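You operate a simulated robot arm through the tools that you are given. There is no shell and no other tool.

Carry out the task below with a simulated two-armed robot. There is one attempt and no reset: what you move stays moved.

TASK
Put the yellow sign on the lower shelf of the limiter table. Take the yellow thread cap from the packing table top and leave it on the top of pallet board 21. Open the blue table drawer, take the white elbow from the inside of the blue table drawer and put it on the bench top beside the vice, then shut the drawer. Put the blue thermometer on the clear end of the packing table away on the small steel table top. Fetch the scrap of card from the packing table top and set it on the lower shelf of the bench. Put the small jug on the packing table top away on the steel table top. Lift the wipes box lid open. Do these in any order. Set down upright: yellow sign, white elbow, blue thermometer, small jug.

Only the result counts: the job must be done as asked and must still hold three seconds after the hand-in. Knocking over, shifting, dropping, spilling or breaking anything else fails it. A push-on lid holds only when it is set on centred and level and pressed home; a screw cap is set on level and turned clockwise until tight.

THE ROBOT
Two 6-joint arms with two-finger grippers on one trunk, on a base that moves. Base frame: it is fixed to the floor where the robot stands at the start and does not move with it; the origin is under the middle of the robot, x ahead of it, y to its left, z up. Readings come in m, rad, newtons and seconds.
The left shoulder is at the start at [0.061, 0.143, 0.8], the right one opposite. With the tool pointing down near the work surface each hand reaches from about 0.26 to 0.7 m from the robot's upright axis, wherever it stands, measured 20 degrees to its own side. Places, roughly: bench top beside the vice (16x16 cm) [0.8, -1.04, 0.84]; blue table drawer [2.9, 1.3, 0.7]; blue thermometer [2.75, 1.25, 0.75]; lower shelf of the bench [1.7, -0.6, 0.2]; lower shelf of the limiter table [0.5, 5.1, 0.3]; scrap of card (6x4x3 cm) [3, 1.1, 0.8]; small jug [3, 1.25, 0.75]; small steel table top [-4, 1.9, 0.8]; steel table top [-2.8, 4.6, 0.7]; top of pallet board 21 [-0.6, 2.6, 0.6]; white elbow (8x5x6 cm) [2.8, 1.4, 0.7]; wipes box lid [-0.6, -1.9, 1]; yellow sign [2.75, 1.5, 0.75]; yellow thread cap (4x4x3 cm) [2.7, 1.5, 0.8]. Payload 2.45 kg a hand.
The tool frame of a hand sits at the grasp point between the pads (the TCP): z along the fingers, y along the line on which they close. The tips reach 0.026 m beyond it. The gripper opens to 0.096 m; its body begins 0.069 m behind the TCP.
Orientation is that of the tool frame in the base frame, as [roll, pitch, yaw] about the fixed x, y, z axes, in that order (R = Rz(yaw) Ry(pitch) Rx(roll)). With the fingers straight down and closing along the base's y, the tool's x points along the base's -x, its y along +y and its z along -z.

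THE INTERFACE
- The arms move only by the tool jog_arm. It takes "left_deltas", "right_deltas" or both (then of equal length, played together; a hand with none holds still); each is one flat list of numbers, 7 for each row, row after row: the turn, a rotation vector about the base's x, y, z in units of 120 degrees (1.0 is 120 degrees), then the shift along the base's x, y, z in units of 500 mm (1.0 is 500 mm), then the opening, from 0 (shut) to 1 (fully open). In form: [wx, wy, wz, dx, dy, dz, grip, wx, wy, wz, dx, dy, dz, grip, ...]. A call has 1 to 20 rows; each row is the pose to reach, as a shift and turn from the pose commanded when the call began. A call with a number of a shift or a turn outside -1 to 1 is refused whole. Rows are played at 5 a second. More than 0.05 m and 0.15 rad between two rows, or a gripper value outside its range, and nothing of the call is played. Where a pose cannot be reached the arm comes as near as it can. A force on the tool above 40 N (or 10 N above the force at the start of the call, whichever is more), or a blocked arm, ends the call early, and 0.2 s more pass. Each finger travels about 0.0799 m/s and halts on what it meets, pressing with about 27 N; the grip force reading is that of the motor and also rises with nothing between the fingers. The clock runs only during rows and for 0.2 s after the last one: add rows that repeat a pose to give the fingers time. The reply holds the time, the measured pose of the TCP, the force on the tool along the base axes, the opening and the grip force, in the units named above and with some noise, with the torque about the TCP (base axes, N m) and any sound that the robot's microphone picked up, and new pictures: "views" is both (left out), scene, wrist or none (wrist: the cameras of the hands that moved).
- Cameras (640 x 400 px; columns grow to the right, rows downward): "scene" is now at [0.1428, -0.0056, 1.4374]; the picture's right is [-0.05, -1.00, 0.00], its down [-0.59, 0.03, -0.80] and it looks along [0.80, -0.04, -0.59] (base axes); focal length 278 px, centre (320, 200). "left" rides on the left gripper at [0.082, -0.003, -0.098] in its tool frame; the picture's right is [0.04, 1.00, 0.00], its down [-0.73, 0.03, -0.68] and it looks along [-0.68, 0.03, 0.73] (tool axes); focal length 256 px, centre (320, 200). "right" rides on the right gripper at [0.081, 0.003, -0.098] in its tool frame; the picture's right is [-0.04, 1.00, 0.00], its down [-0.73, -0.03, -0.68] and it looks along [-0.68, -0.03, 0.73] (tool axes); focal length 256 px, centre (320, 200). There is no depth. A picture from a camera that has moved, and an enlarged one, comes with that camera's place and axes in the base frame and with its lens. The place of the scene camera against the robot may be out by one fixed shift of up to 0.025 m in any direction.
- slide_trunk(by): slides the trunk up (or, below 0, down) by that many m; the arms and the scene camera ride with it, the base frame stays. It gives what a move gives, with no picture.
- base_move(legs): drives the robot by 1 to 6 legs, each [ahead, turn to the left] in m and rad, along the robot's own axes; the way and the turn of a leg run together, so that a leg with both is an arc; at most 1.5 m and 3.142 rad a leg. The arms and the cameras ride along, it lands a little off, and it stops where it bumps. It gives what a move gives, and a new picture of the scene camera.
- head_to(pan, tilt): turns the head with the scene camera to pan (to the left, within 1.501 rad either way) and tilt (down, from -0.506 to 1.204), counted from straight ahead of the robot. It gives what a move gives, and a new picture of the scene camera.
- zoom(camera, box): a new picture of the part [left, top, right, bottom] of that camera's present view, enlarged. The clock stands still meanwhile.
- hand_in(): hands the job in; it is judged then, once.

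Nothing tells you exact positions but the pictures and the camera data. Unless the task says otherwise, let go and move clear before handing in.

The tools are called after "Request:" as name(argument=value, ...) on one line, values as JSON. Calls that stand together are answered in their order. jog_arm: Moves the arms, as the interface text tells. Its arguments: {"type":"object","properties":{"left_deltas":{"type":"array"},"right_deltas":{"type":"array"},"views":{"type":"string","enum":["both","scene","wrist","none"]}},"required":[]} The other tools are called the same way: slide_trunk (by) moves the trunk up or down; base_move (legs) drives the base; head_to (pan, tilt) turns the head that bears the scene camera; zoom (camera, box) takes an enlarged picture of a part of a camera's view; hand_in () hands the job in.

At the start:

```text
time: 0.0
left_eef_pos: [0.5771, 0.2003, 0.99]
left_tcp_rot: [-3.141, -0.001, -3.14]
left_wrist_force: [0.2, 0.7, -0.3]
left_torque: [0.0, 0.02, 0.02]
left_width: 0.096
left_gripper_force: 0.1
right_eef_pos: [0.5404, -0.2542, 1.0013]
right_tcp_rot: [-3.141, 0.0, -3.141]
right_wrist_force: [-0.4, -0.7, -0.1]
right_torque: [0.02, 0.0, 0.01]
right_width: 0.0956
right_gripper_force: 0.1
trunk travel left (down, up): [-0.425, 0.165]
robot x, y, heading: [-0.0, 0.0001, 0.005]
head pan, tilt (commanded): [-0.051, 0.637]
```

scene: 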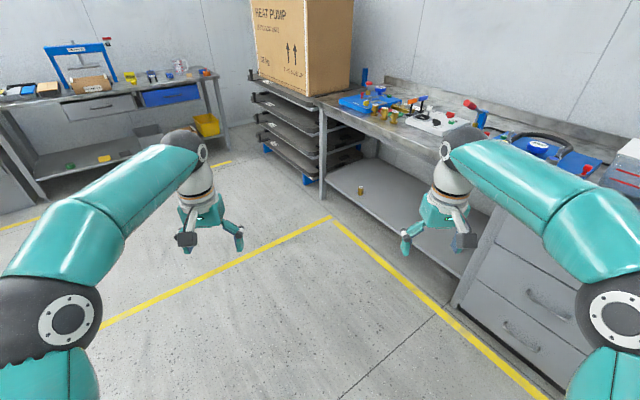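
right: 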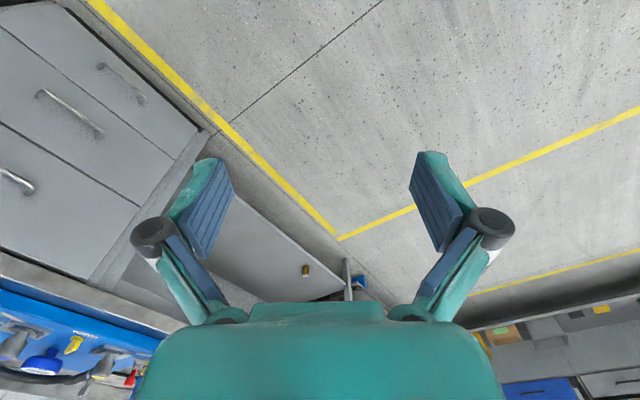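
left: 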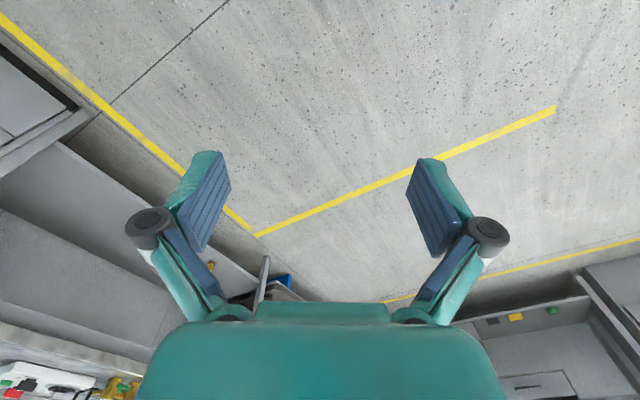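

I see a packing table ahead-left (blue drawer, small items on top) and a bench to the right. I'll look around first to learn the layout before driving.

Request:
head_to(pan=0.45, tilt=0.35)

Request:
zoom(camera="scene", box=[160, 80, 480, 280])

Request:
head_to(pan=1.4, tilt=0.35)

Request:
head_to(pan=-1.0, tilt=0.5)

Request:
head_to(pan=-1.5, tilt=0.4)

```text
time: 0.9
left_eef_pos: [0.5783, 0.2, 0.9905]
left_tcp_rot: [-3.141, 0.001, -3.14]
left_wrist_force: [0.2, -0.5, 0.1]
left_torque: [0.04, 0.02, 0.01]
left_width: 0.0957
left_gripper_force: 0.0
right_eef_pos: [0.5406, -0.2548, 1.0014]
right_tcp_rot: [-3.141, -0.001, -3.139]
right_wrist_force: [-0.3, 0.1, 0.4]
right_torque: [0.01, 0.03, 0.0]
right_width: 0.0962
right_gripper_force: 0.1
trunk travel left (down, up): [-0.425, 0.165]
robot x, y, heading: [0.0031, -0.0015, 0.003]
head pan, tilt (commanded): [0.45, 0.351]
camera scene: at [0.1396, 0.0392, 1.4633], right [0.43, -0.9, 0.0], down [-0.31, -0.15, -0.94], along [0.85, 0.41, -0.34], focal length 278 px, centre (320, 200)
```

scene: 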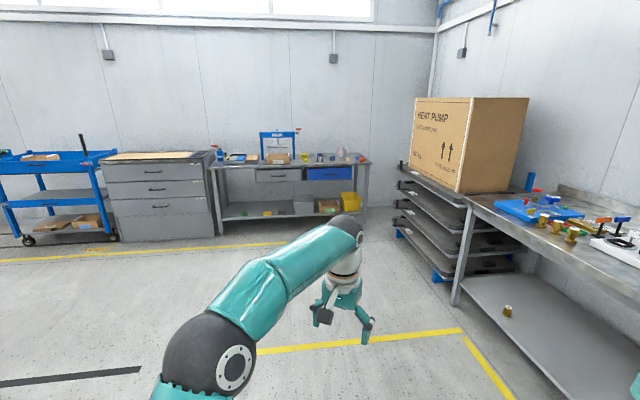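

```text
2.00 times, centred on (320, 180) of scene
camera zoom: at [0.1396, 0.0392, 1.4633], right [0.43, -0.9, 0.0], down [-0.31, -0.15, -0.94], along [0.85, 0.41, -0.34], focal length 556 px, centre (320, 240)
```

zoom: 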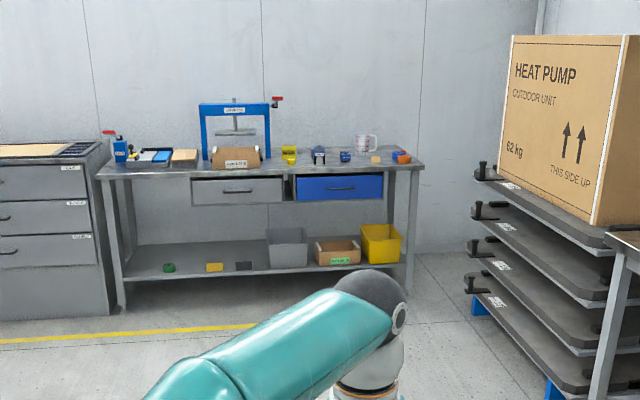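

```text
time: 2.2
left_eef_pos: [0.578, 0.2004, 0.9894]
left_tcp_rot: [3.141, 0.0, -3.139]
left_wrist_force: [0.2, 0.1, 0.8]
left_torque: [0.0, 0.01, 0.03]
left_width: 0.096
left_gripper_force: 0.1
right_eef_pos: [0.5396, -0.2534, 1.0011]
right_tcp_rot: [-3.141, 0.0, -3.139]
right_wrist_force: [1.1, 0.6, 0.0]
right_torque: [0.01, 0.01, 0.0]
right_width: 0.096
right_gripper_force: 0.2
trunk travel left (down, up): [-0.425, 0.165]
robot x, y, heading: [-0.0017, 0.0009, 0.001]
head pan, tilt (commanded): [1.4, 0.351]
camera scene: at [0.0716, 0.0905, 1.4634], right [0.99, -0.17, 0.0], down [-0.06, -0.34, -0.94], along [0.16, 0.93, -0.34], focal length 278 px, centre (320, 200)
```

scene: 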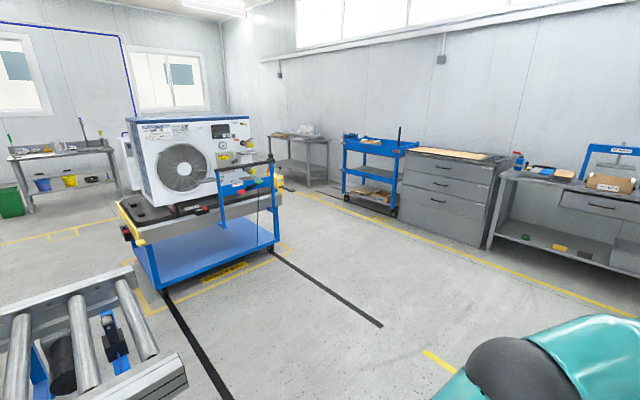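

```text
time: 4.4
left_eef_pos: [0.5787, 0.2009, 0.9899]
left_tcp_rot: [-3.141, 0.0, -3.141]
left_wrist_force: [0.0, -0.2, 0.1]
left_torque: [-0.01, 0.0, 0.03]
left_width: 0.0958
left_gripper_force: 0.1
right_eef_pos: [0.5401, -0.2558, 1.0019]
right_tcp_rot: [3.139, 0.001, -3.14]
right_wrist_force: [0.1, -0.6, -0.2]
right_torque: [0.04, 0.01, -0.03]
right_width: 0.0961
right_gripper_force: 0.0
trunk travel left (down, up): [-0.425, 0.165]
robot x, y, heading: [0.0004, 0.0029, 0.002]
head pan, tilt (commanded): [-1.0, 0.499]
camera scene: at [0.1048, -0.0778, 1.4497], right [-0.84, -0.54, 0.0], down [-0.26, 0.4, -0.88], along [0.47, -0.74, -0.48], focal length 278 px, centre (320, 200)
```

scene: 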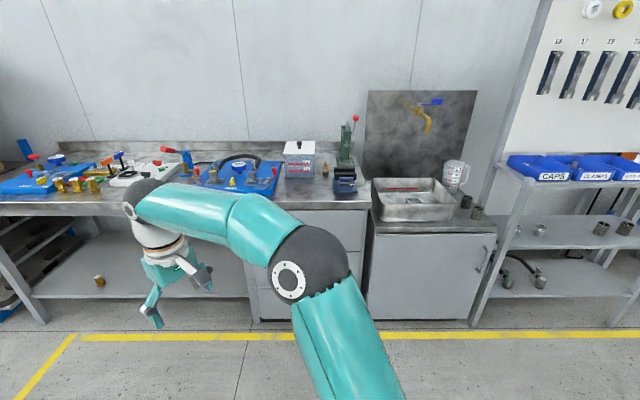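

```text
time: 5.3
left_eef_pos: [0.578, 0.2002, 0.9894]
left_tcp_rot: [3.141, 0.0, -3.141]
left_wrist_force: [0.3, -0.1, 0.5]
left_torque: [0.0, -0.01, 0.02]
left_width: 0.096
left_gripper_force: 0.1
right_eef_pos: [0.541, -0.2543, 1.0024]
right_tcp_rot: [-3.14, 0.001, -3.141]
right_wrist_force: [0.3, -0.3, 0.6]
right_torque: [-0.01, 0.0, -0.01]
right_width: 0.0959
right_gripper_force: 0.0
trunk travel left (down, up): [-0.425, 0.165]
robot x, y, heading: [-0.0016, -0.0008, -0.0]
head pan, tilt (commanded): [-1.499, 0.4]
camera scene: at [0.0624, -0.0936, 1.4588], right [-1.0, -0.07, 0.0], down [-0.03, 0.39, -0.92], along [0.07, -0.92, -0.39], focal length 278 px, centre (320, 200)
```

scene: 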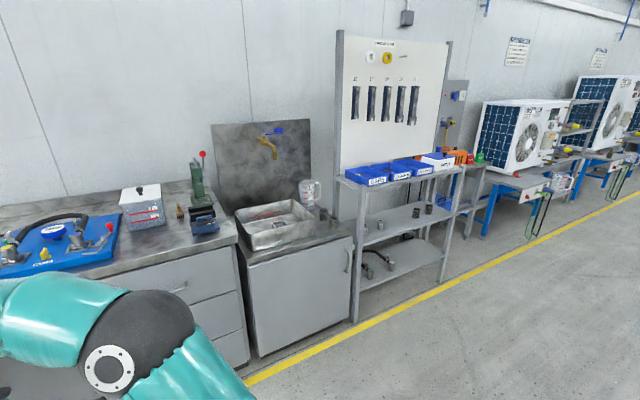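

The packing table is against the far wall (blue drawer right of centre). I'll drive to a spot in front of it and take a close look.

Request:
base_move(legs=[[0, 0.671], [1.1, 0], [1.0, 0], [0, -0.671]])

Request:
head_to(pan=0.0, tilt=0.55)

Request:
zoom(camera="scene", box=[160, 80, 480, 280])

```text
time: 19.9
left_eef_pos: [2.2074, 1.5105, 0.9903]
left_tcp_rot: [-3.141, 0.0, -3.139]
left_wrist_force: [0.3, 0.0, 0.7]
left_torque: [0.03, -0.02, 0.01]
left_width: 0.0961
left_gripper_force: 0.1
right_eef_pos: [2.1705, 1.0542, 1.0009]
right_tcp_rot: [3.141, -0.002, -3.137]
right_wrist_force: [-0.1, 0.4, 0.2]
right_torque: [0.0, 0.0, 0.0]
right_width: 0.0958
right_gripper_force: 0.1
trunk travel left (down, up): [-0.425, 0.165]
robot x, y, heading: [1.6277, 1.3445, 0.009]
head pan, tilt (commanded): [-1.499, 0.4]
camera scene: at [1.692, 1.2505, 1.4588], right [-1.0, -0.08, 0.0], down [-0.03, 0.39, -0.92], along [0.07, -0.92, -0.39], focal length 278 px, centre (320, 200)
```

scene: 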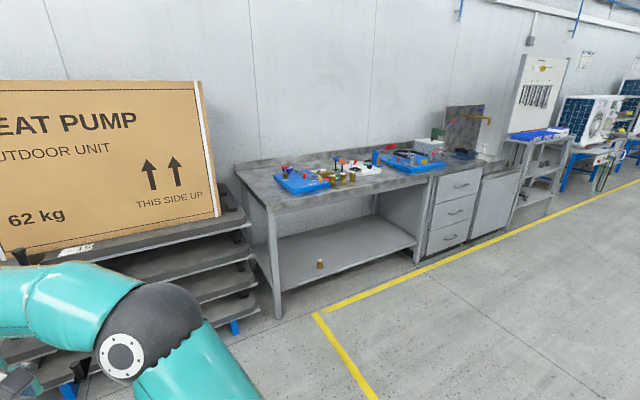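

```text
time: 21.5
left_eef_pos: [2.2064, 1.5111, 0.9904]
left_tcp_rot: [-3.141, 0.001, -3.141]
left_wrist_force: [0.4, 0.9, -0.4]
left_torque: [0.01, 0.0, 0.02]
left_width: 0.0959
left_gripper_force: 0.0
right_eef_pos: [2.1697, 1.0562, 1.003]
right_tcp_rot: [3.141, -0.001, -3.137]
right_wrist_force: [1.0, 0.4, 0.5]
right_torque: [0.02, -0.03, -0.04]
right_width: 0.0961
right_gripper_force: 0.0
trunk travel left (down, up): [-0.425, 0.165]
robot x, y, heading: [1.6261, 1.344, 0.006]
head pan, tilt (commanded): [0.0, 0.55]
camera scene: at [1.7742, 1.3434, 1.4451], right [0.01, -1.0, 0.0], down [-0.52, 0.0, -0.85], along [0.85, 0.0, -0.52], focal length 278 px, centre (320, 200)
```

scene: 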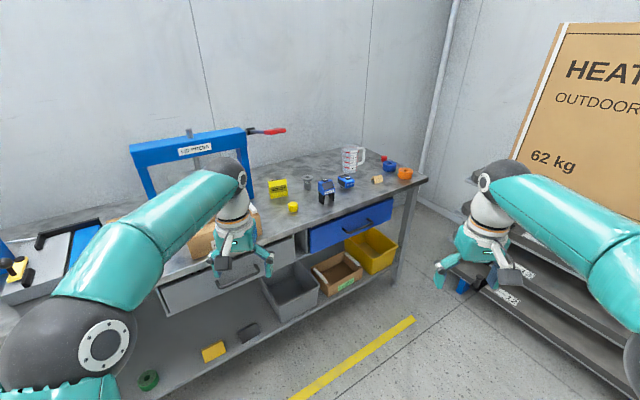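

```text
2.00 times, centred on (320, 180) of scene
camera zoom: at [1.7742, 1.3434, 1.4451], right [0.01, -1.0, 0.0], down [-0.52, 0.0, -0.85], along [0.85, 0.0, -0.52], focal length 556 px, centre (320, 240)
```

zoom: 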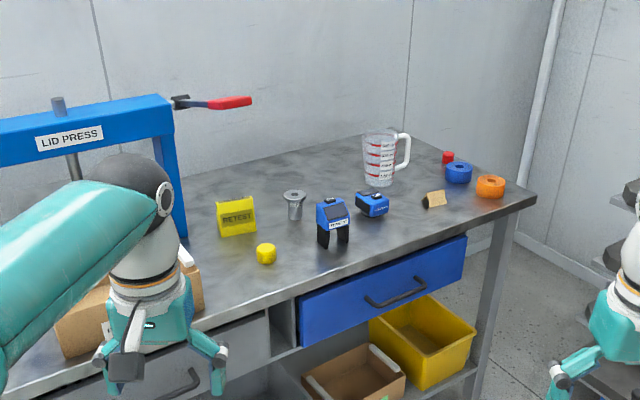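

The table stands turned about 0.63 rad to my frame; I can see the RETEST sign, yellow cap, two blue gadgets, jug and card. I'll zoom on the items to tell them apart.

Request:
zoom(camera="scene", box=[260, 130, 420, 230])

Request:
zoom(camera="scene", box=[300, 160, 380, 210])

```text
4.00 times, centred on (340, 180) of scene
camera zoom: at [1.7742, 1.3434, 1.4451], right [0.01, -1.0, 0.0], down [-0.52, 0.0, -0.85], along [0.85, 0.0, -0.52], focal length 1113 px, centre (240, 280)
```

zoom: 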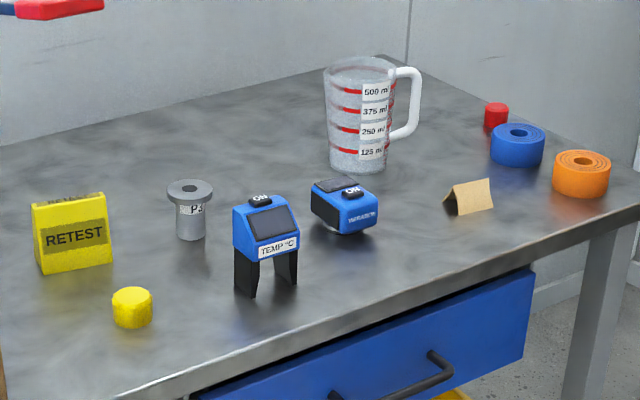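

```text
8.00 times, centred on (340, 185) of scene
camera zoom: at [1.7742, 1.3434, 1.4451], right [0.01, -1.0, 0.0], down [-0.52, 0.0, -0.85], along [0.85, 0.0, -0.52], focal length 2225 px, centre (160, 320)
```

zoom: 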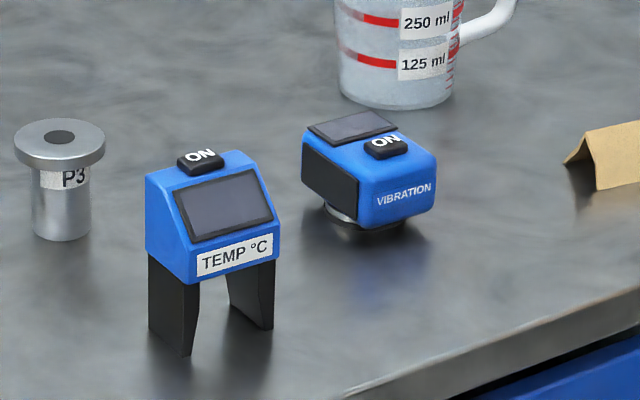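

The thermometer is the "TEMP °C" clip with two legs; the other blue one is a vibration meter. I'll back along the table's length (keeping arms away from the pallets) and then face the blue drawer.

Request:
base_move(legs=[[0, 1.1], [0, 1.1], [-0.9, 0], [0, -1.57]])

Request:
zoom(camera="scene", box=[0, 0, 640, 400])

```text
time: 26.1
left_eef_pos: [1.6274, 1.9462, 0.9908]
left_tcp_rot: [-3.14, -0.004, -1.848]
left_wrist_force: [-0.8, 1.3, -0.2]
left_torque: [-0.02, -0.03, 0.02]
left_width: 0.0959
left_gripper_force: 0.0
right_eef_pos: [2.0558, 1.786, 1.0037]
right_tcp_rot: [-3.139, 0.001, -1.845]
right_wrist_force: [-0.8, 0.5, -0.2]
right_torque: [-0.02, -0.05, 0.02]
right_width: 0.096
right_gripper_force: 0.0
trunk travel left (down, up): [-0.425, 0.165]
robot x, y, heading: [1.6899, 1.3261, 1.332]
head pan, tilt (commanded): [0.0, 0.55]
stopped in leg 2: the robot was blocked; the commanded pose is now the measured one
camera scene: at [1.7186, 1.4721, 1.4449], right [0.97, -0.23, 0.0], down [-0.12, -0.51, -0.85], along [0.2, 0.83, -0.52], focal length 278 px, centre (320, 200)
```

scene: 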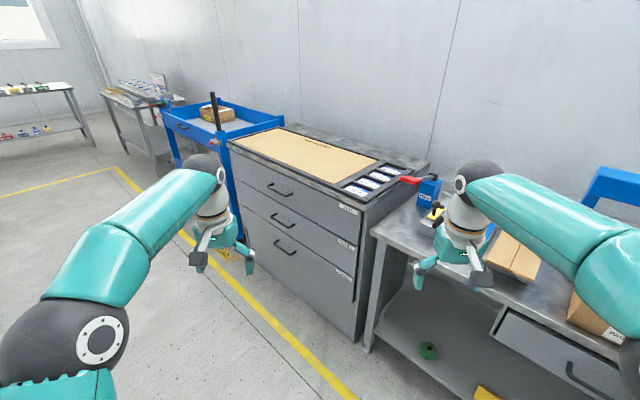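

```text
1.00 times, centred on (320, 200) of scene (not enlarged: the box is as wide or as high as the picture)
camera zoom: at [1.7186, 1.4721, 1.4449], right [0.97, -0.23, 0.0], down [-0.12, -0.51, -0.85], along [0.2, 0.83, -0.52], focal length 278 px, centre (320, 200)
```

zoom: 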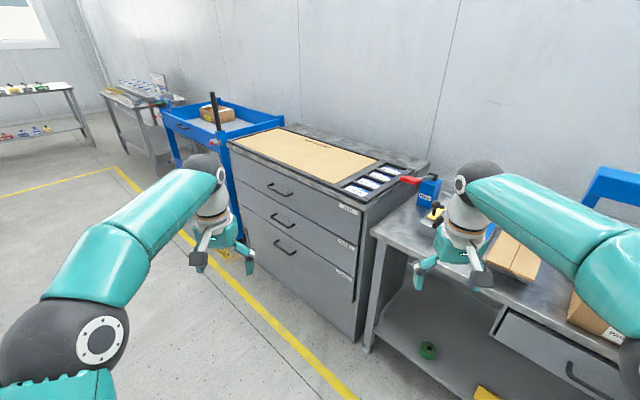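

The turn was blocked by something I can't see from here. I'll look around the robot before moving again.

Request:
head_to(pan=1.4, tilt=0.7)

Request:
head_to(pan=-1.2, tilt=0.8)

Request:
head_to(pan=0.0, tilt=1.1)

```text
time: 27.6
left_eef_pos: [1.6299, 1.9464, 0.9911]
left_tcp_rot: [-3.141, 0.0, -1.85]
left_wrist_force: [-0.6, 0.0, 0.4]
left_torque: [-0.01, 0.02, -0.03]
left_width: 0.096
left_gripper_force: 0.0
right_eef_pos: [2.0568, 1.785, 1.005]
right_tcp_rot: [3.141, 0.0, -1.847]
right_wrist_force: [-0.7, 0.0, 1.2]
right_torque: [-0.04, -0.01, -0.02]
right_width: 0.0958
right_gripper_force: 0.1
trunk travel left (down, up): [-0.425, 0.165]
robot x, y, heading: [1.6872, 1.326, 1.338]
head pan, tilt (commanded): [1.4, 0.7]
camera scene: at [1.6208, 1.417, 1.432], right [0.4, 0.92, 0.0], down [0.59, -0.26, -0.76], along [-0.7, 0.3, -0.64], focal length 278 px, centre (320, 200)
```

scene: 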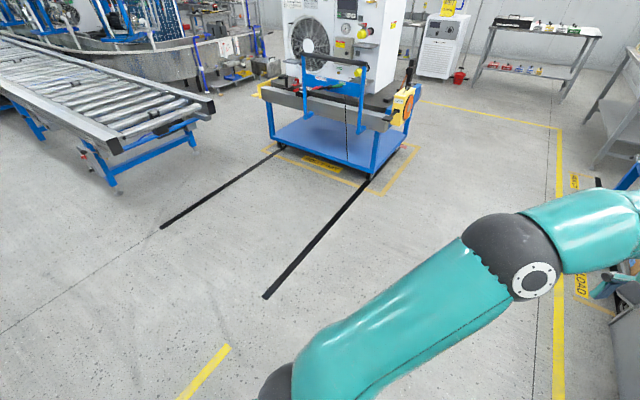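

```text
time: 29.9
left_eef_pos: [1.6301, 1.9449, 0.9921]
left_tcp_rot: [-3.141, -0.002, -1.848]
left_wrist_force: [0.1, 0.2, 0.7]
left_torque: [0.0, 0.0, 0.0]
left_width: 0.0959
left_gripper_force: 0.1
right_eef_pos: [2.0567, 1.7844, 1.0043]
right_tcp_rot: [3.141, -0.001, -1.847]
right_wrist_force: [-0.1, 0.2, 0.1]
right_torque: [-0.01, 0.0, -0.05]
right_width: 0.0959
right_gripper_force: 0.1
trunk travel left (down, up): [-0.425, 0.165]
robot x, y, heading: [1.693, 1.3247, 1.33]
head pan, tilt (commanded): [-1.201, 0.799]
camera scene: at [1.7787, 1.394, 1.4237], right [0.13, -0.99, 0.0], down [-0.71, -0.1, -0.7], along [0.69, 0.09, -0.72], focal length 278 px, centre (320, 200)
```

scene: 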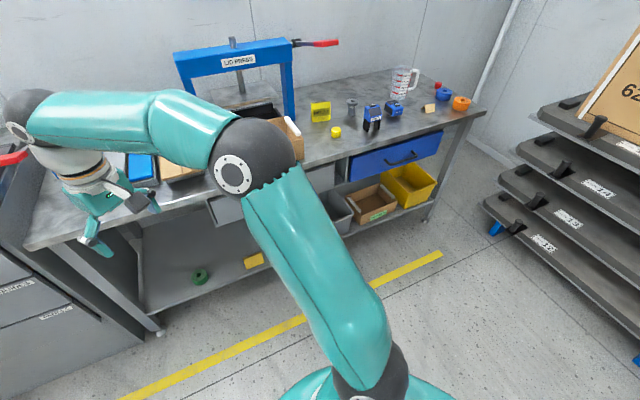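

```text
time: 31.3
left_eef_pos: [1.6291, 1.9452, 0.9911]
left_tcp_rot: [-3.141, -0.002, -1.849]
left_wrist_force: [-0.5, -0.3, 0.1]
left_torque: [-0.02, 0.01, 0.02]
left_width: 0.0962
left_gripper_force: 0.1
right_eef_pos: [2.056, 1.7855, 1.0038]
right_tcp_rot: [-3.141, -0.001, -1.847]
right_wrist_force: [0.4, 0.5, -0.2]
right_torque: [-0.02, 0.01, -0.01]
right_width: 0.0961
right_gripper_force: 0.1
trunk travel left (down, up): [-0.425, 0.165]
robot x, y, heading: [1.6871, 1.3251, 1.331]
head pan, tilt (commanded): [0.0, 1.1]
camera scene: at [1.7136, 1.4446, 1.402], right [0.97, -0.24, 0.0], down [-0.21, -0.87, -0.45], along [0.11, 0.44, -0.89], focal length 278 px, centre (320, 200)
```

scene: 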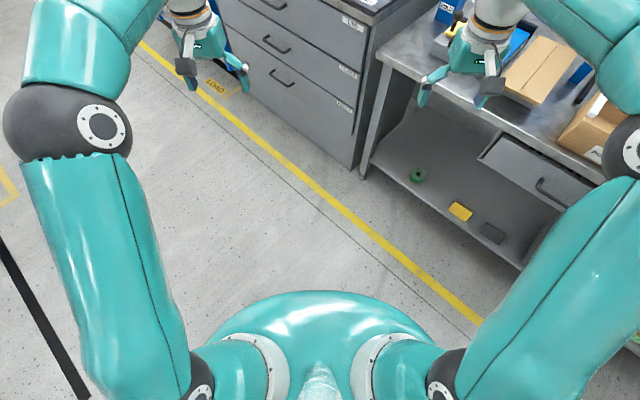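

The right elbow has come close to the carton in front of the lid press. I'll zoom in to check what's touching.

Request:
head_to(pan=-0.9, tilt=0.8)

Request:
zoom(camera="scene", box=[240, 60, 480, 210])

```text
time: 32.5
left_eef_pos: [1.6289, 1.9447, 0.9908]
left_tcp_rot: [-3.141, -0.002, -1.847]
left_wrist_force: [0.0, 0.2, -0.2]
left_torque: [0.02, 0.01, 0.0]
left_width: 0.0958
left_gripper_force: 0.1
right_eef_pos: [2.0564, 1.7843, 1.0037]
right_tcp_rot: [3.141, 0.0, -1.847]
right_wrist_force: [-1.0, 0.0, -1.2]
right_torque: [0.02, -0.02, -0.01]
right_width: 0.096
right_gripper_force: 0.1
trunk travel left (down, up): [-0.425, 0.165]
robot x, y, heading: [1.6909, 1.3244, 1.332]
head pan, tilt (commanded): [-0.901, 0.799]
camera scene: at [1.7719, 1.4172, 1.4237], right [0.42, -0.91, 0.0], down [-0.65, -0.3, -0.7], along [0.63, 0.29, -0.72], focal length 278 px, centre (320, 200)
```

scene: 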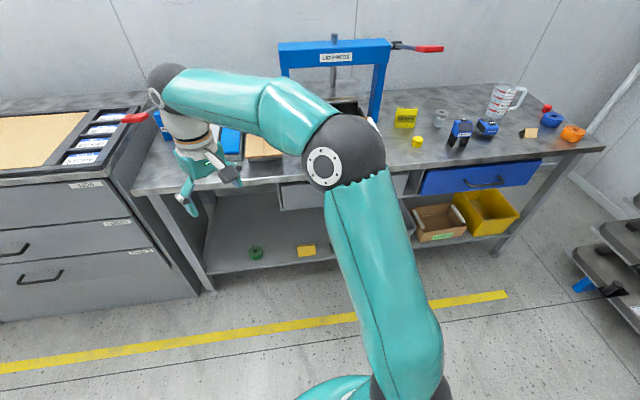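

```text
2.67 times, centred on (360, 135) of scene
camera zoom: at [1.7719, 1.4172, 1.4237], right [0.42, -0.91, 0.0], down [-0.65, -0.3, -0.7], along [0.63, 0.29, -0.72], focal length 742 px, centre (213, 373)
```

zoom: 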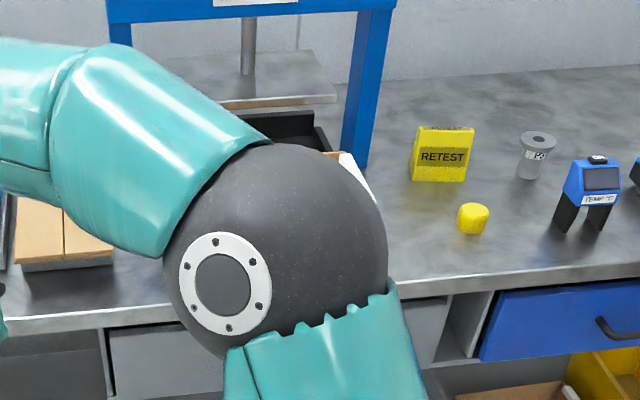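

Nothing visibly touching, and the carton still stands in place. Rather than force that turn, I'll back up diagonally, then turn to face the table squarely.

Request:
base_move(legs=[[-1.0, 0], [0, -0.745]])

Request:
head_to(pan=0.0, tilt=0.5)

```text
time: 40.0
left_eef_pos: [1.8303, 0.8505, 0.9915]
left_tcp_rot: [3.142, -0.002, -2.597]
left_wrist_force: [0.7, 0.3, 0.1]
left_torque: [-0.01, 0.03, 0.0]
left_width: 0.096
left_gripper_force: 0.1
right_eef_pos: [2.0335, 0.4422, 1.0033]
right_tcp_rot: [3.141, -0.001, -2.597]
right_wrist_force: [0.3, 0.5, -0.2]
right_torque: [0.0, 0.01, 0.03]
right_width: 0.0962
right_gripper_force: 0.0
trunk travel left (down, up): [-0.425, 0.165]
robot x, y, heading: [1.4305, 0.3882, 0.591]
head pan, tilt (commanded): [-0.901, 0.799]
camera scene: at [1.5532, 0.3955, 1.4237], right [-0.31, -0.95, 0.0], down [-0.68, 0.22, -0.7], along [0.66, -0.21, -0.72], focal length 278 px, centre (320, 200)
```

scene: 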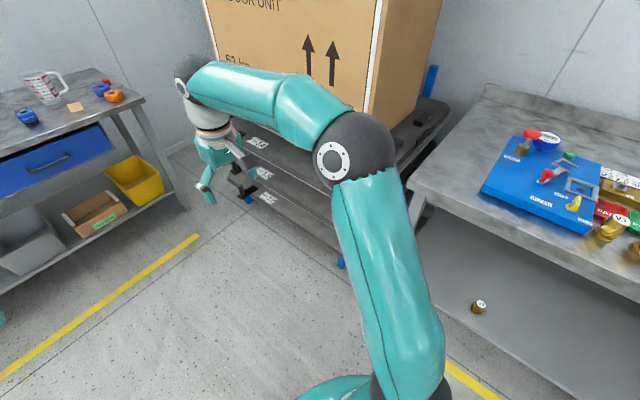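

```text
time: 41.2
left_eef_pos: [1.8302, 0.8506, 0.9924]
left_tcp_rot: [-3.141, -0.002, -2.599]
left_wrist_force: [0.3, 0.2, 0.4]
left_torque: [0.02, -0.01, -0.05]
left_width: 0.096
left_gripper_force: 0.0
right_eef_pos: [2.0321, 0.441, 1.0052]
right_tcp_rot: [3.141, -0.001, -2.599]
right_wrist_force: [0.6, -0.1, 0.1]
right_torque: [0.01, 0.01, 0.02]
right_width: 0.096
right_gripper_force: 0.0
trunk travel left (down, up): [-0.425, 0.165]
robot x, y, heading: [1.4296, 0.3897, 0.592]
head pan, tilt (commanded): [0.0, 0.499]
camera scene: at [1.5514, 0.4704, 1.4496], right [0.56, -0.83, 0.0], down [-0.4, -0.27, -0.88], along [0.73, 0.49, -0.48], focal length 278 px, centre (320, 200)
```

scene: 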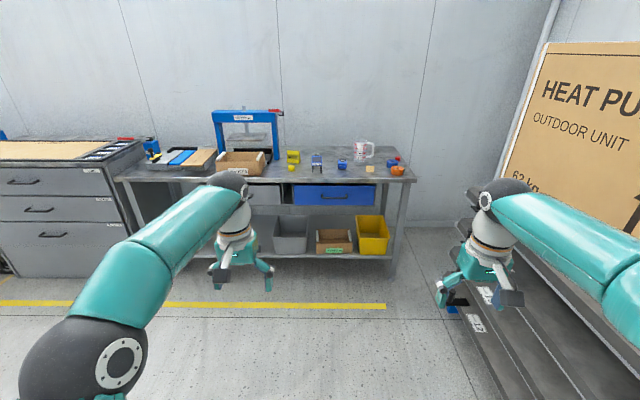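

Now facing the table almost squarely with the blue drawer ahead. Driving forward toward it.

Request:
base_move(legs=[[0.9, -0.02]])

Request:
head_to(pan=0.0, tilt=0.7)

Request:
zoom(camera="scene", box=[200, 60, 440, 210])

```text
time: 46.0
left_eef_pos: [2.594, 1.3357, 0.9912]
left_tcp_rot: [-3.141, -0.001, -2.62]
left_wrist_force: [0.5, 0.8, -0.6]
left_torque: [-0.01, 0.02, 0.02]
left_width: 0.096
left_gripper_force: 0.1
right_eef_pos: [2.7875, 0.9227, 1.0036]
right_tcp_rot: [3.141, 0.0, -2.616]
right_wrist_force: [0.4, 0.2, -0.9]
right_torque: [-0.01, 0.0, -0.02]
right_width: 0.0962
right_gripper_force: 0.1
trunk travel left (down, up): [-0.425, 0.165]
robot x, y, heading: [2.1862, 0.878, 0.575]
head pan, tilt (commanded): [0.0, 0.499]
camera scene: at [2.3065, 0.9616, 1.4496], right [0.54, -0.84, 0.0], down [-0.4, -0.26, -0.88], along [0.74, 0.47, -0.48], focal length 278 px, centre (320, 200)
```

scene: 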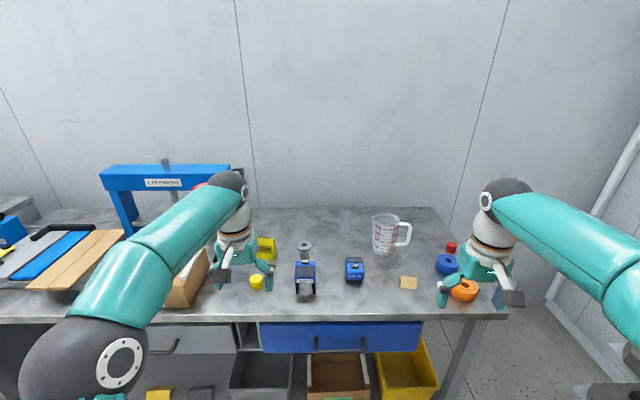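

```text
time: 46.7
left_eef_pos: [2.5925, 1.3346, 0.9927]
left_tcp_rot: [-3.142, -0.002, -2.619]
left_wrist_force: [0.3, 0.0, 0.6]
left_torque: [-0.03, 0.0, -0.01]
left_width: 0.096
left_gripper_force: 0.1
right_eef_pos: [2.7869, 0.9239, 1.0048]
right_tcp_rot: [3.141, 0.0, -2.617]
right_wrist_force: [-0.9, -0.2, 0.6]
right_torque: [0.0, 0.01, 0.01]
right_width: 0.0961
right_gripper_force: 0.2
trunk travel left (down, up): [-0.425, 0.165]
robot x, y, heading: [2.1811, 0.877, 0.572]
head pan, tilt (commanded): [0.0, 0.7]
camera scene: at [2.301, 0.958, 1.432], right [0.54, -0.84, 0.0], down [-0.54, -0.35, -0.76], along [0.64, 0.41, -0.64], focal length 278 px, centre (320, 200)
```

scene: 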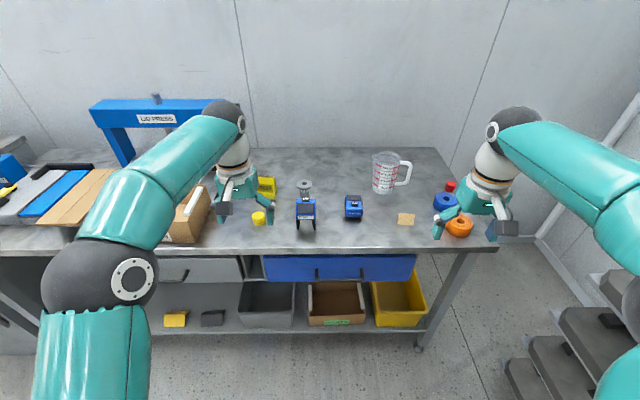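

```text
2.67 times, centred on (320, 135) of scene
camera zoom: at [2.301, 0.958, 1.432], right [0.54, -0.84, 0.0], down [-0.54, -0.35, -0.76], along [0.64, 0.41, -0.64], focal length 742 px, centre (320, 373)
```

zoom: 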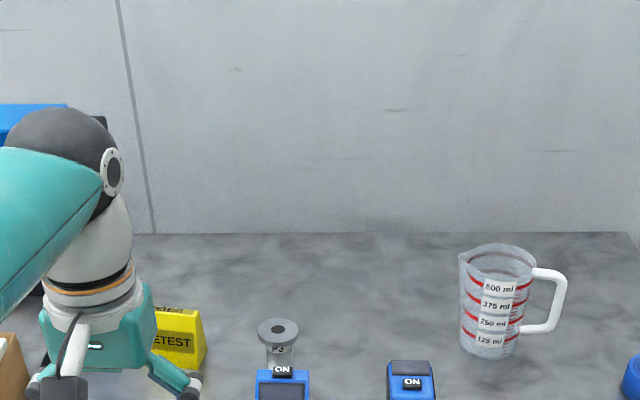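

The table top comes out at about z=0.81 and its front edge ~0.65 m ahead; the drawer handle is just right of centre. I'll bring the right hand in front of the drawer to look at the handle with its wrist camera.

Request:
jog_arm(right_deltas=[0, 0, 0.005, -0.073, 0.043, -0.033, 1, 0, 0, 0.01, -0.147, 0.086, -0.067, 1, 0, 0, 0.015, -0.22, 0.13, -0.1, 1, 0, 0, 0.02, -0.293, 0.173, -0.133, 1, 0, 0, 0.025, -0.367, 0.216, -0.167, 1, 0, 0, 0.031, -0.44, 0.259, -0.2, 1, 0, 0, 0.031, -0.44, 0.259, -0.2, 1], views="both")

```text
time: 48.3
left_eef_pos: [2.5917, 1.3354, 0.9929]
left_tcp_rot: [3.142, -0.002, -2.62]
left_wrist_force: [0.7, -0.7, -0.6]
left_torque: [-0.02, 0.0, -0.02]
left_width: 0.096
left_gripper_force: 0.1
right_eef_pos: [2.5659, 1.0531, 0.9045]
right_tcp_rot: [-3.141, 0.0, -2.552]
right_wrist_force: [-0.3, -1.1, -0.3]
right_torque: [0.0, 0.03, 0.0]
right_width: 0.0958
right_gripper_force: 0.1
trunk travel left (down, up): [-0.425, 0.165]
robot x, y, heading: [2.1825, 0.8783, 0.566]
head pan, tilt (commanded): [0.0, 0.7]
camera scene: at [2.301, 0.9579, 1.432], right [0.54, -0.84, 0.0], down [-0.54, -0.35, -0.76], along [0.64, 0.41, -0.64], focal length 278 px, centre (320, 200)
camera right: at [2.4971, 1.0098, 1.0028], right [-0.52, 0.85, 0.0], down [0.63, 0.38, 0.68], along [0.58, 0.35, -0.73], focal length 256 px, centre (320, 200)
```

scene: 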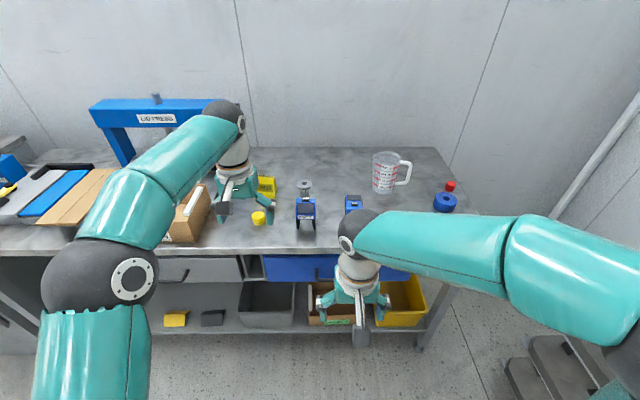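
right: 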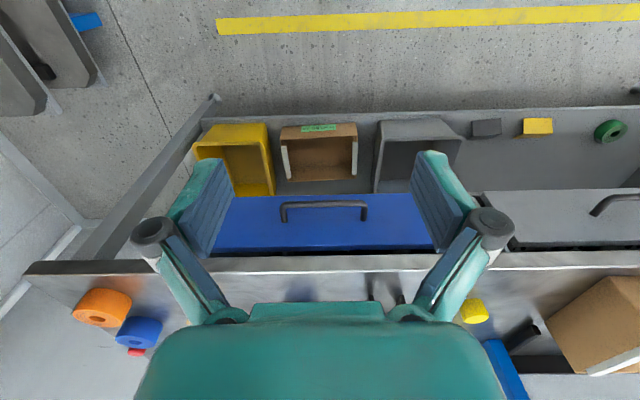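

The handle bar sits at about z=0.705 with a ~3 cm gap to the drawer front. I'll back off slightly so there's room to pull, then orient the right gripper nearly horizontal to grasp the bar.

Request:
base_move(legs=[[-0.12, 0.015]])

```text
time: 49.5
left_eef_pos: [2.4837, 1.2749, 0.9949]
left_tcp_rot: [-3.14, 0.002, -2.606]
left_wrist_force: [-0.2, 0.7, -0.1]
left_torque: [0.02, -0.1, -0.01]
left_width: 0.0959
left_gripper_force: 0.0
right_eef_pos: [2.4622, 0.9937, 0.906]
right_tcp_rot: [-3.141, 0.004, -2.537]
right_wrist_force: [-1.1, 0.1, 0.2]
right_torque: [0.01, -0.04, 0.01]
right_width: 0.0957
right_gripper_force: 0.1
trunk travel left (down, up): [-0.425, 0.165]
robot x, y, heading: [2.0837, 0.8178, 0.585]
head pan, tilt (commanded): [0.0, 0.7]
camera scene: at [2.1975, 0.8931, 1.4323], right [0.55, -0.83, 0.0], down [-0.54, -0.36, -0.77], along [0.64, 0.42, -0.64], focal length 278 px, centre (320, 200)
```

scene: 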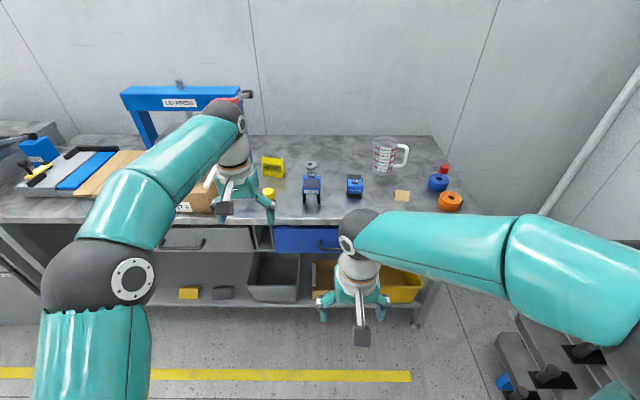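

I'll now rotate the right gripper to near-horizontal (fingers closing vertically) in front of the handle.

Request:
jog_arm(right_deltas=[0.0449, -0.0089, -0.0462, 0.0256, 0.015, -0.0237, 0.6, 0.0897, -0.0178, -0.0924, 0.0511, 0.03, -0.0474, 0.6, 0.1346, -0.0267, -0.1386, 0.0767, 0.045, -0.0711, 0.5, 0.1794, -0.0356, -0.1847, 0.1023, 0.06, -0.0949, 0.5, 0.2243, -0.0445, -0.2309, 0.1279, 0.075, -0.1186, 0.45, 0.2691, -0.0534, -0.2771, 0.1534, 0.09, -0.1423, 0.45, 0.314, -0.0623, -0.3233, 0.179, 0.105, -0.166, 0.42, 0.3589, -0.0712, -0.3695, 0.2046, 0.12, -0.1897, 0.42, 0.4037, -0.0801, -0.4157, 0.2301, 0.135, -0.2134, 0.42, 0.4486, -0.089, -0.4619, 0.2557, 0.15, -0.2371, 0.42, 0.4934, -0.0979, -0.508, 0.2813, 0.165, -0.2609, 0.42, 0.5383, -0.1068, -0.5542, 0.3069, 0.18, -0.2846, 0.42, 0.5831, -0.1157, -0.6004, 0.3324, 0.195, -0.3083, 0.42, 0.628, -0.1246, -0.6466, 0.358, 0.21, -0.332, 0.42, 0.628, -0.1246, -0.6466, 0.358, 0.21, -0.332, 0.42], views="both")

```text
time: 52.7
left_eef_pos: [2.4839, 1.2763, 0.9935]
left_tcp_rot: [-3.141, -0.002, -2.604]
left_wrist_force: [-0.2, -0.7, 0.0]
left_torque: [0.01, -0.02, 0.02]
left_width: 0.0959
left_gripper_force: 0.1
right_eef_pos: [2.7677, 1.2085, 0.9163]
right_tcp_rot: [2.083, 0.08, 2.255]
right_wrist_force: [0.2, -0.4, -0.3]
right_torque: [-0.03, -0.02, 0.02]
right_width: 0.0403
right_gripper_force: 0.0
right hand out of reach, approached as far as the arm can: row 6, 7, 8, 9, 10, 11, 12, 13, 14, 15
trunk travel left (down, up): [-0.425, 0.165]
robot x, y, heading: [2.0859, 0.8136, 0.59]
head pan, tilt (commanded): [0.0, 0.7]
camera scene: at [2.1998, 0.8947, 1.432], right [0.55, -0.83, 0.0], down [-0.54, -0.36, -0.76], along [0.64, 0.42, -0.64], focal length 278 px, centre (320, 200)
camera right: at [2.6496, 1.2208, 0.9606], right [0.36, 0.33, 0.87], down [-0.02, -0.93, 0.37], along [0.93, -0.15, -0.33], focal length 256 px, centre (320, 200)
```

scene: 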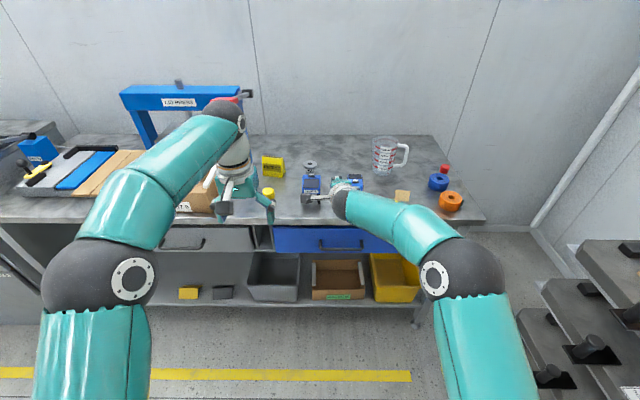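
right: 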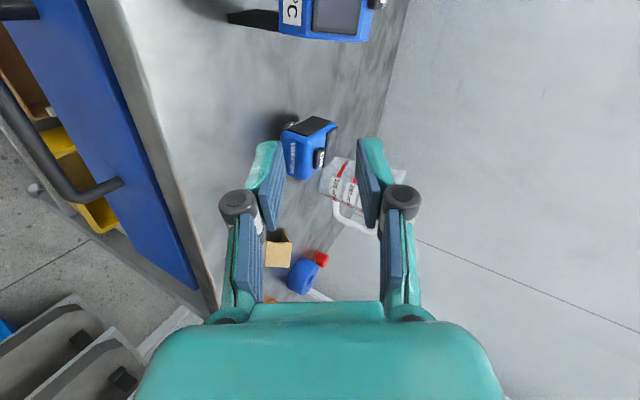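

The rolled orientation isn't reachable on this side, and the hand ended up above the table. Nothing was touched; I'll raise it carefully and see how the pose responds.

Request:
jog_arm(right_deltas=[0, 0, 0, -0.02, -0.015, 0.06, 0.42, 0, 0, 0, -0.04, -0.03, 0.12, 0.42], views="scene")

```text
time: 53.3
left_eef_pos: [2.4847, 1.2768, 0.9931]
left_tcp_rot: [-3.14, -0.001, -2.605]
left_wrist_force: [0.3, -0.3, -0.9]
left_torque: [0.01, -0.02, -0.03]
left_width: 0.096
left_gripper_force: 0.0
right_eef_pos: [2.7473, 1.1928, 0.9779]
right_tcp_rot: [2.084, 0.082, 2.259]
right_wrist_force: [0.3, -0.1, -0.6]
right_torque: [0.03, -0.01, -0.03]
right_width: 0.0401
right_gripper_force: 0.2
trunk travel left (down, up): [-0.425, 0.165]
robot x, y, heading: [2.0807, 0.816, 0.587]
head pan, tilt (commanded): [0.0, 0.7]
camera scene: at [2.1997, 0.8948, 1.432], right [0.55, -0.83, 0.0], down [-0.54, -0.36, -0.76], along [0.64, 0.42, -0.64], focal length 278 px, centre (320, 200)
```

scene: 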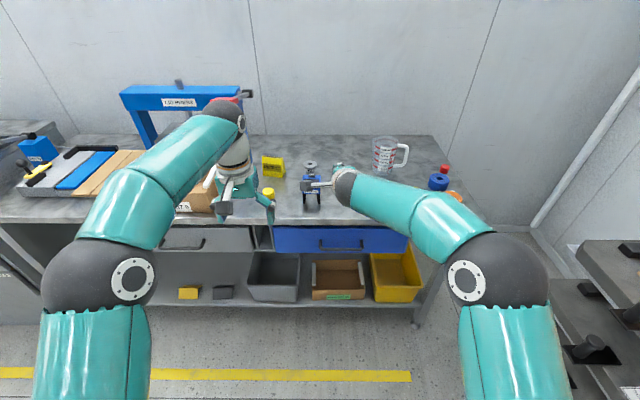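

The command resets to the reached pose, so I can work from here. I'll return the right tool to vertical but rolled 90° (fingers closing toward/away from the table), in front of the drawer.

Request:
jog_arm(right_deltas=[-0.0354, 0.0528, 0, -0.0264, -0.0236, 0, 0.42, -0.0708, 0.1056, 0, -0.0528, -0.0472, 0, 0.42, -0.1062, 0.1584, 0, -0.0792, -0.0708, 0, 0.42, -0.1416, 0.2112, 0, -0.1056, -0.0944, -0.02, 0.42, -0.177, 0.264, 0, -0.132, -0.118, -0.06, 0.42, -0.2124, 0.3168, 0, -0.1584, -0.1416, -0.1, 0.42, -0.2478, 0.3696, 0, -0.1848, -0.1652, -0.13, 0.42, -0.283, 0.4226, 0, -0.211, -0.189, -0.16, 0.42, -0.283, 0.4226, 0, -0.211, -0.189, -0.16, 0.42], views="both")

```text
time: 55.3
left_eef_pos: [2.4843, 1.2763, 0.9924]
left_tcp_rot: [3.141, -0.002, -2.603]
left_wrist_force: [-0.9, 0.8, 0.2]
left_torque: [0.01, 0.0, 0.0]
left_width: 0.096
left_gripper_force: 0.0
right_eef_pos: [2.6426, 1.0986, 0.8965]
right_tcp_rot: [-3.138, -0.046, 2.28]
right_wrist_force: [-0.6, -0.1, 0.1]
right_torque: [0.0, 0.02, -0.01]
right_width: 0.0404
right_gripper_force: 0.0
trunk travel left (down, up): [-0.425, 0.165]
robot x, y, heading: [2.0841, 0.8181, 0.583]
head pan, tilt (commanded): [0.0, 0.7]
camera scene: at [2.1998, 0.8949, 1.432], right [0.55, -0.83, 0.0], down [-0.54, -0.36, -0.76], along [0.64, 0.42, -0.64], focal length 278 px, centre (320, 200)
camera right: at [2.5961, 1.1587, 0.9983], right [0.78, 0.62, -0.01], down [0.48, -0.6, 0.65], along [0.4, -0.51, -0.76], focal length 256 px, centre (320, 200)
```

scene: 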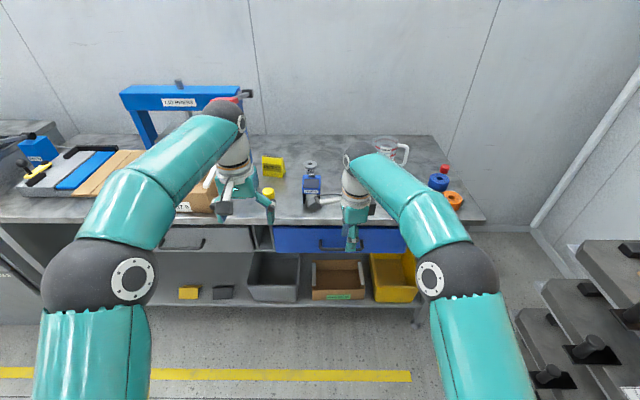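
right: 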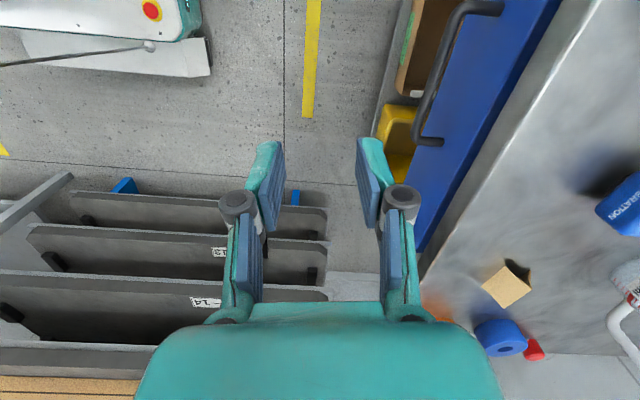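

The vertical grasp would foul the table edge with the palm, so I'll use the near-horizontal orientation, which is reachable if the trunk is lower and the handle farther away. Backing up a bit and lowering the trunk.

Request:
base_move(legs=[[-0.13, 0.0]])

Request:
slide_trunk(by=-0.2)

```text
time: 56.6
left_eef_pos: [2.3757, 1.2021, 0.9943]
left_tcp_rot: [-3.141, 0.002, -2.605]
left_wrist_force: [0.3, -0.1, 0.4]
left_torque: [0.02, -0.05, -0.01]
left_width: 0.096
left_gripper_force: 0.0
right_eef_pos: [2.5325, 1.0247, 0.8993]
right_tcp_rot: [-3.141, -0.046, 2.278]
right_wrist_force: [-0.4, 0.3, 0.7]
right_torque: [-0.01, -0.02, -0.03]
right_width: 0.0404
right_gripper_force: 0.2
trunk travel left (down, up): [-0.425, 0.165]
robot x, y, heading: [1.9763, 0.7415, 0.584]
head pan, tilt (commanded): [0.0, 0.7]
camera scene: at [2.0895, 0.8213, 1.4322], right [0.55, -0.83, 0.0], down [-0.54, -0.36, -0.77], along [0.64, 0.42, -0.64], focal length 278 px, centre (320, 200)
```

scene: 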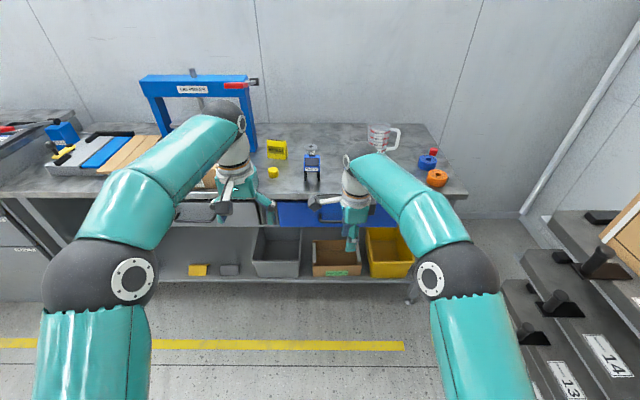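

```text
time: 58.8
left_eef_pos: [2.3769, 1.2038, 0.7934]
left_tcp_rot: [-3.141, -0.001, -2.608]
left_wrist_force: [-0.4, 0.8, 0.3]
left_torque: [0.0, 0.01, -0.02]
left_width: 0.0961
left_gripper_force: 0.1
right_eef_pos: [2.5341, 1.0261, 0.699]
right_tcp_rot: [-3.141, -0.046, 2.278]
right_wrist_force: [0.6, 0.6, -0.1]
right_torque: [-0.01, 0.01, -0.02]
right_width: 0.0405
right_gripper_force: 0.2
trunk travel left (down, up): [-0.225, 0.365]
robot x, y, heading: [1.9748, 0.7421, 0.577]
head pan, tilt (commanded): [0.0, 0.7]
```

Now tilting the right tool forward to about 30° below horizontal, stopping about 10 cm short of the handle.

Request:
jog_arm(right_deltas=[0.0358, -0.0513, -0.0079, 0.0308, 0.0202, 0.0065, 0.42, 0.0716, -0.1025, -0.0158, 0.0617, 0.0404, 0.013, 0.42, 0.1073, -0.1538, -0.0236, 0.0925, 0.0606, 0.0195, 0.42, 0.1431, -0.205, -0.0315, 0.1233, 0.0808, 0.026, 0.42, 0.1789, -0.2563, -0.0394, 0.1541, 0.101, 0.0325, 0.42, 0.2147, -0.3075, -0.0473, 0.185, 0.1212, 0.039, 0.42, 0.2504, -0.3588, -0.0551, 0.2158, 0.1414, 0.0455, 0.42, 0.2862, -0.41, -0.063, 0.2466, 0.1616, 0.052, 0.42, 0.2862, -0.41, -0.063, 0.2466, 0.1616, 0.052, 0.42], views="both")

```text
time: 60.8
left_eef_pos: [2.3767, 1.2032, 0.7939]
left_tcp_rot: [3.141, -0.002, -2.605]
left_wrist_force: [0.3, -0.5, 0.7]
left_torque: [0.0, -0.03, 0.02]
left_width: 0.0961
left_gripper_force: 0.1
right_eef_pos: [2.6678, 1.1137, 0.733]
right_tcp_rot: [2.104, 0.0, 2.16]
right_wrist_force: [0.4, 0.5, -0.6]
right_torque: [-0.04, 0.02, 0.0]
right_width: 0.0403
right_gripper_force: 0.1
right hand out of reach, approached as far as the arm can: row 8, 9
trunk travel left (down, up): [-0.225, 0.365]
robot x, y, heading: [1.9749, 0.7452, 0.581]
head pan, tilt (commanded): [0.0, 0.7]
camera scene: at [2.0911, 0.8224, 1.2319], right [0.55, -0.83, 0.0], down [-0.54, -0.36, -0.76], along [0.64, 0.42, -0.64], focal length 278 px, centre (320, 200)
camera right: at [2.5545, 1.1348, 0.7838], right [0.44, 0.25, 0.86], down [-0.09, -0.94, 0.32], along [0.89, -0.22, -0.4], focal length 256 px, centre (320, 200)
```

scene: 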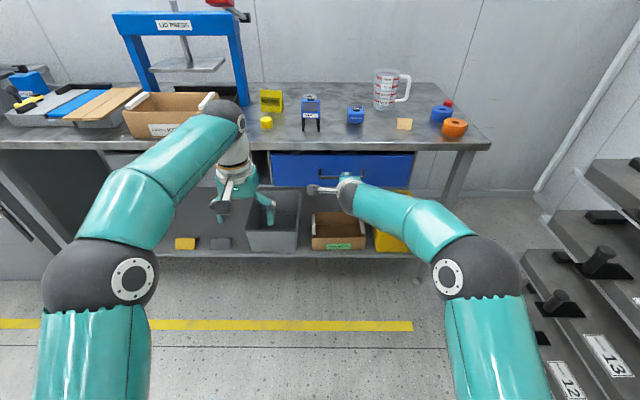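
right: 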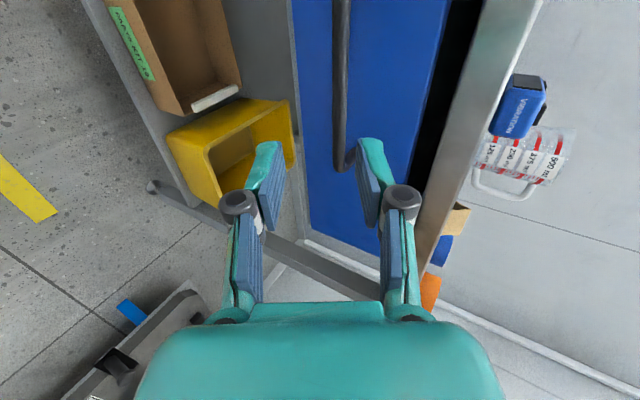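

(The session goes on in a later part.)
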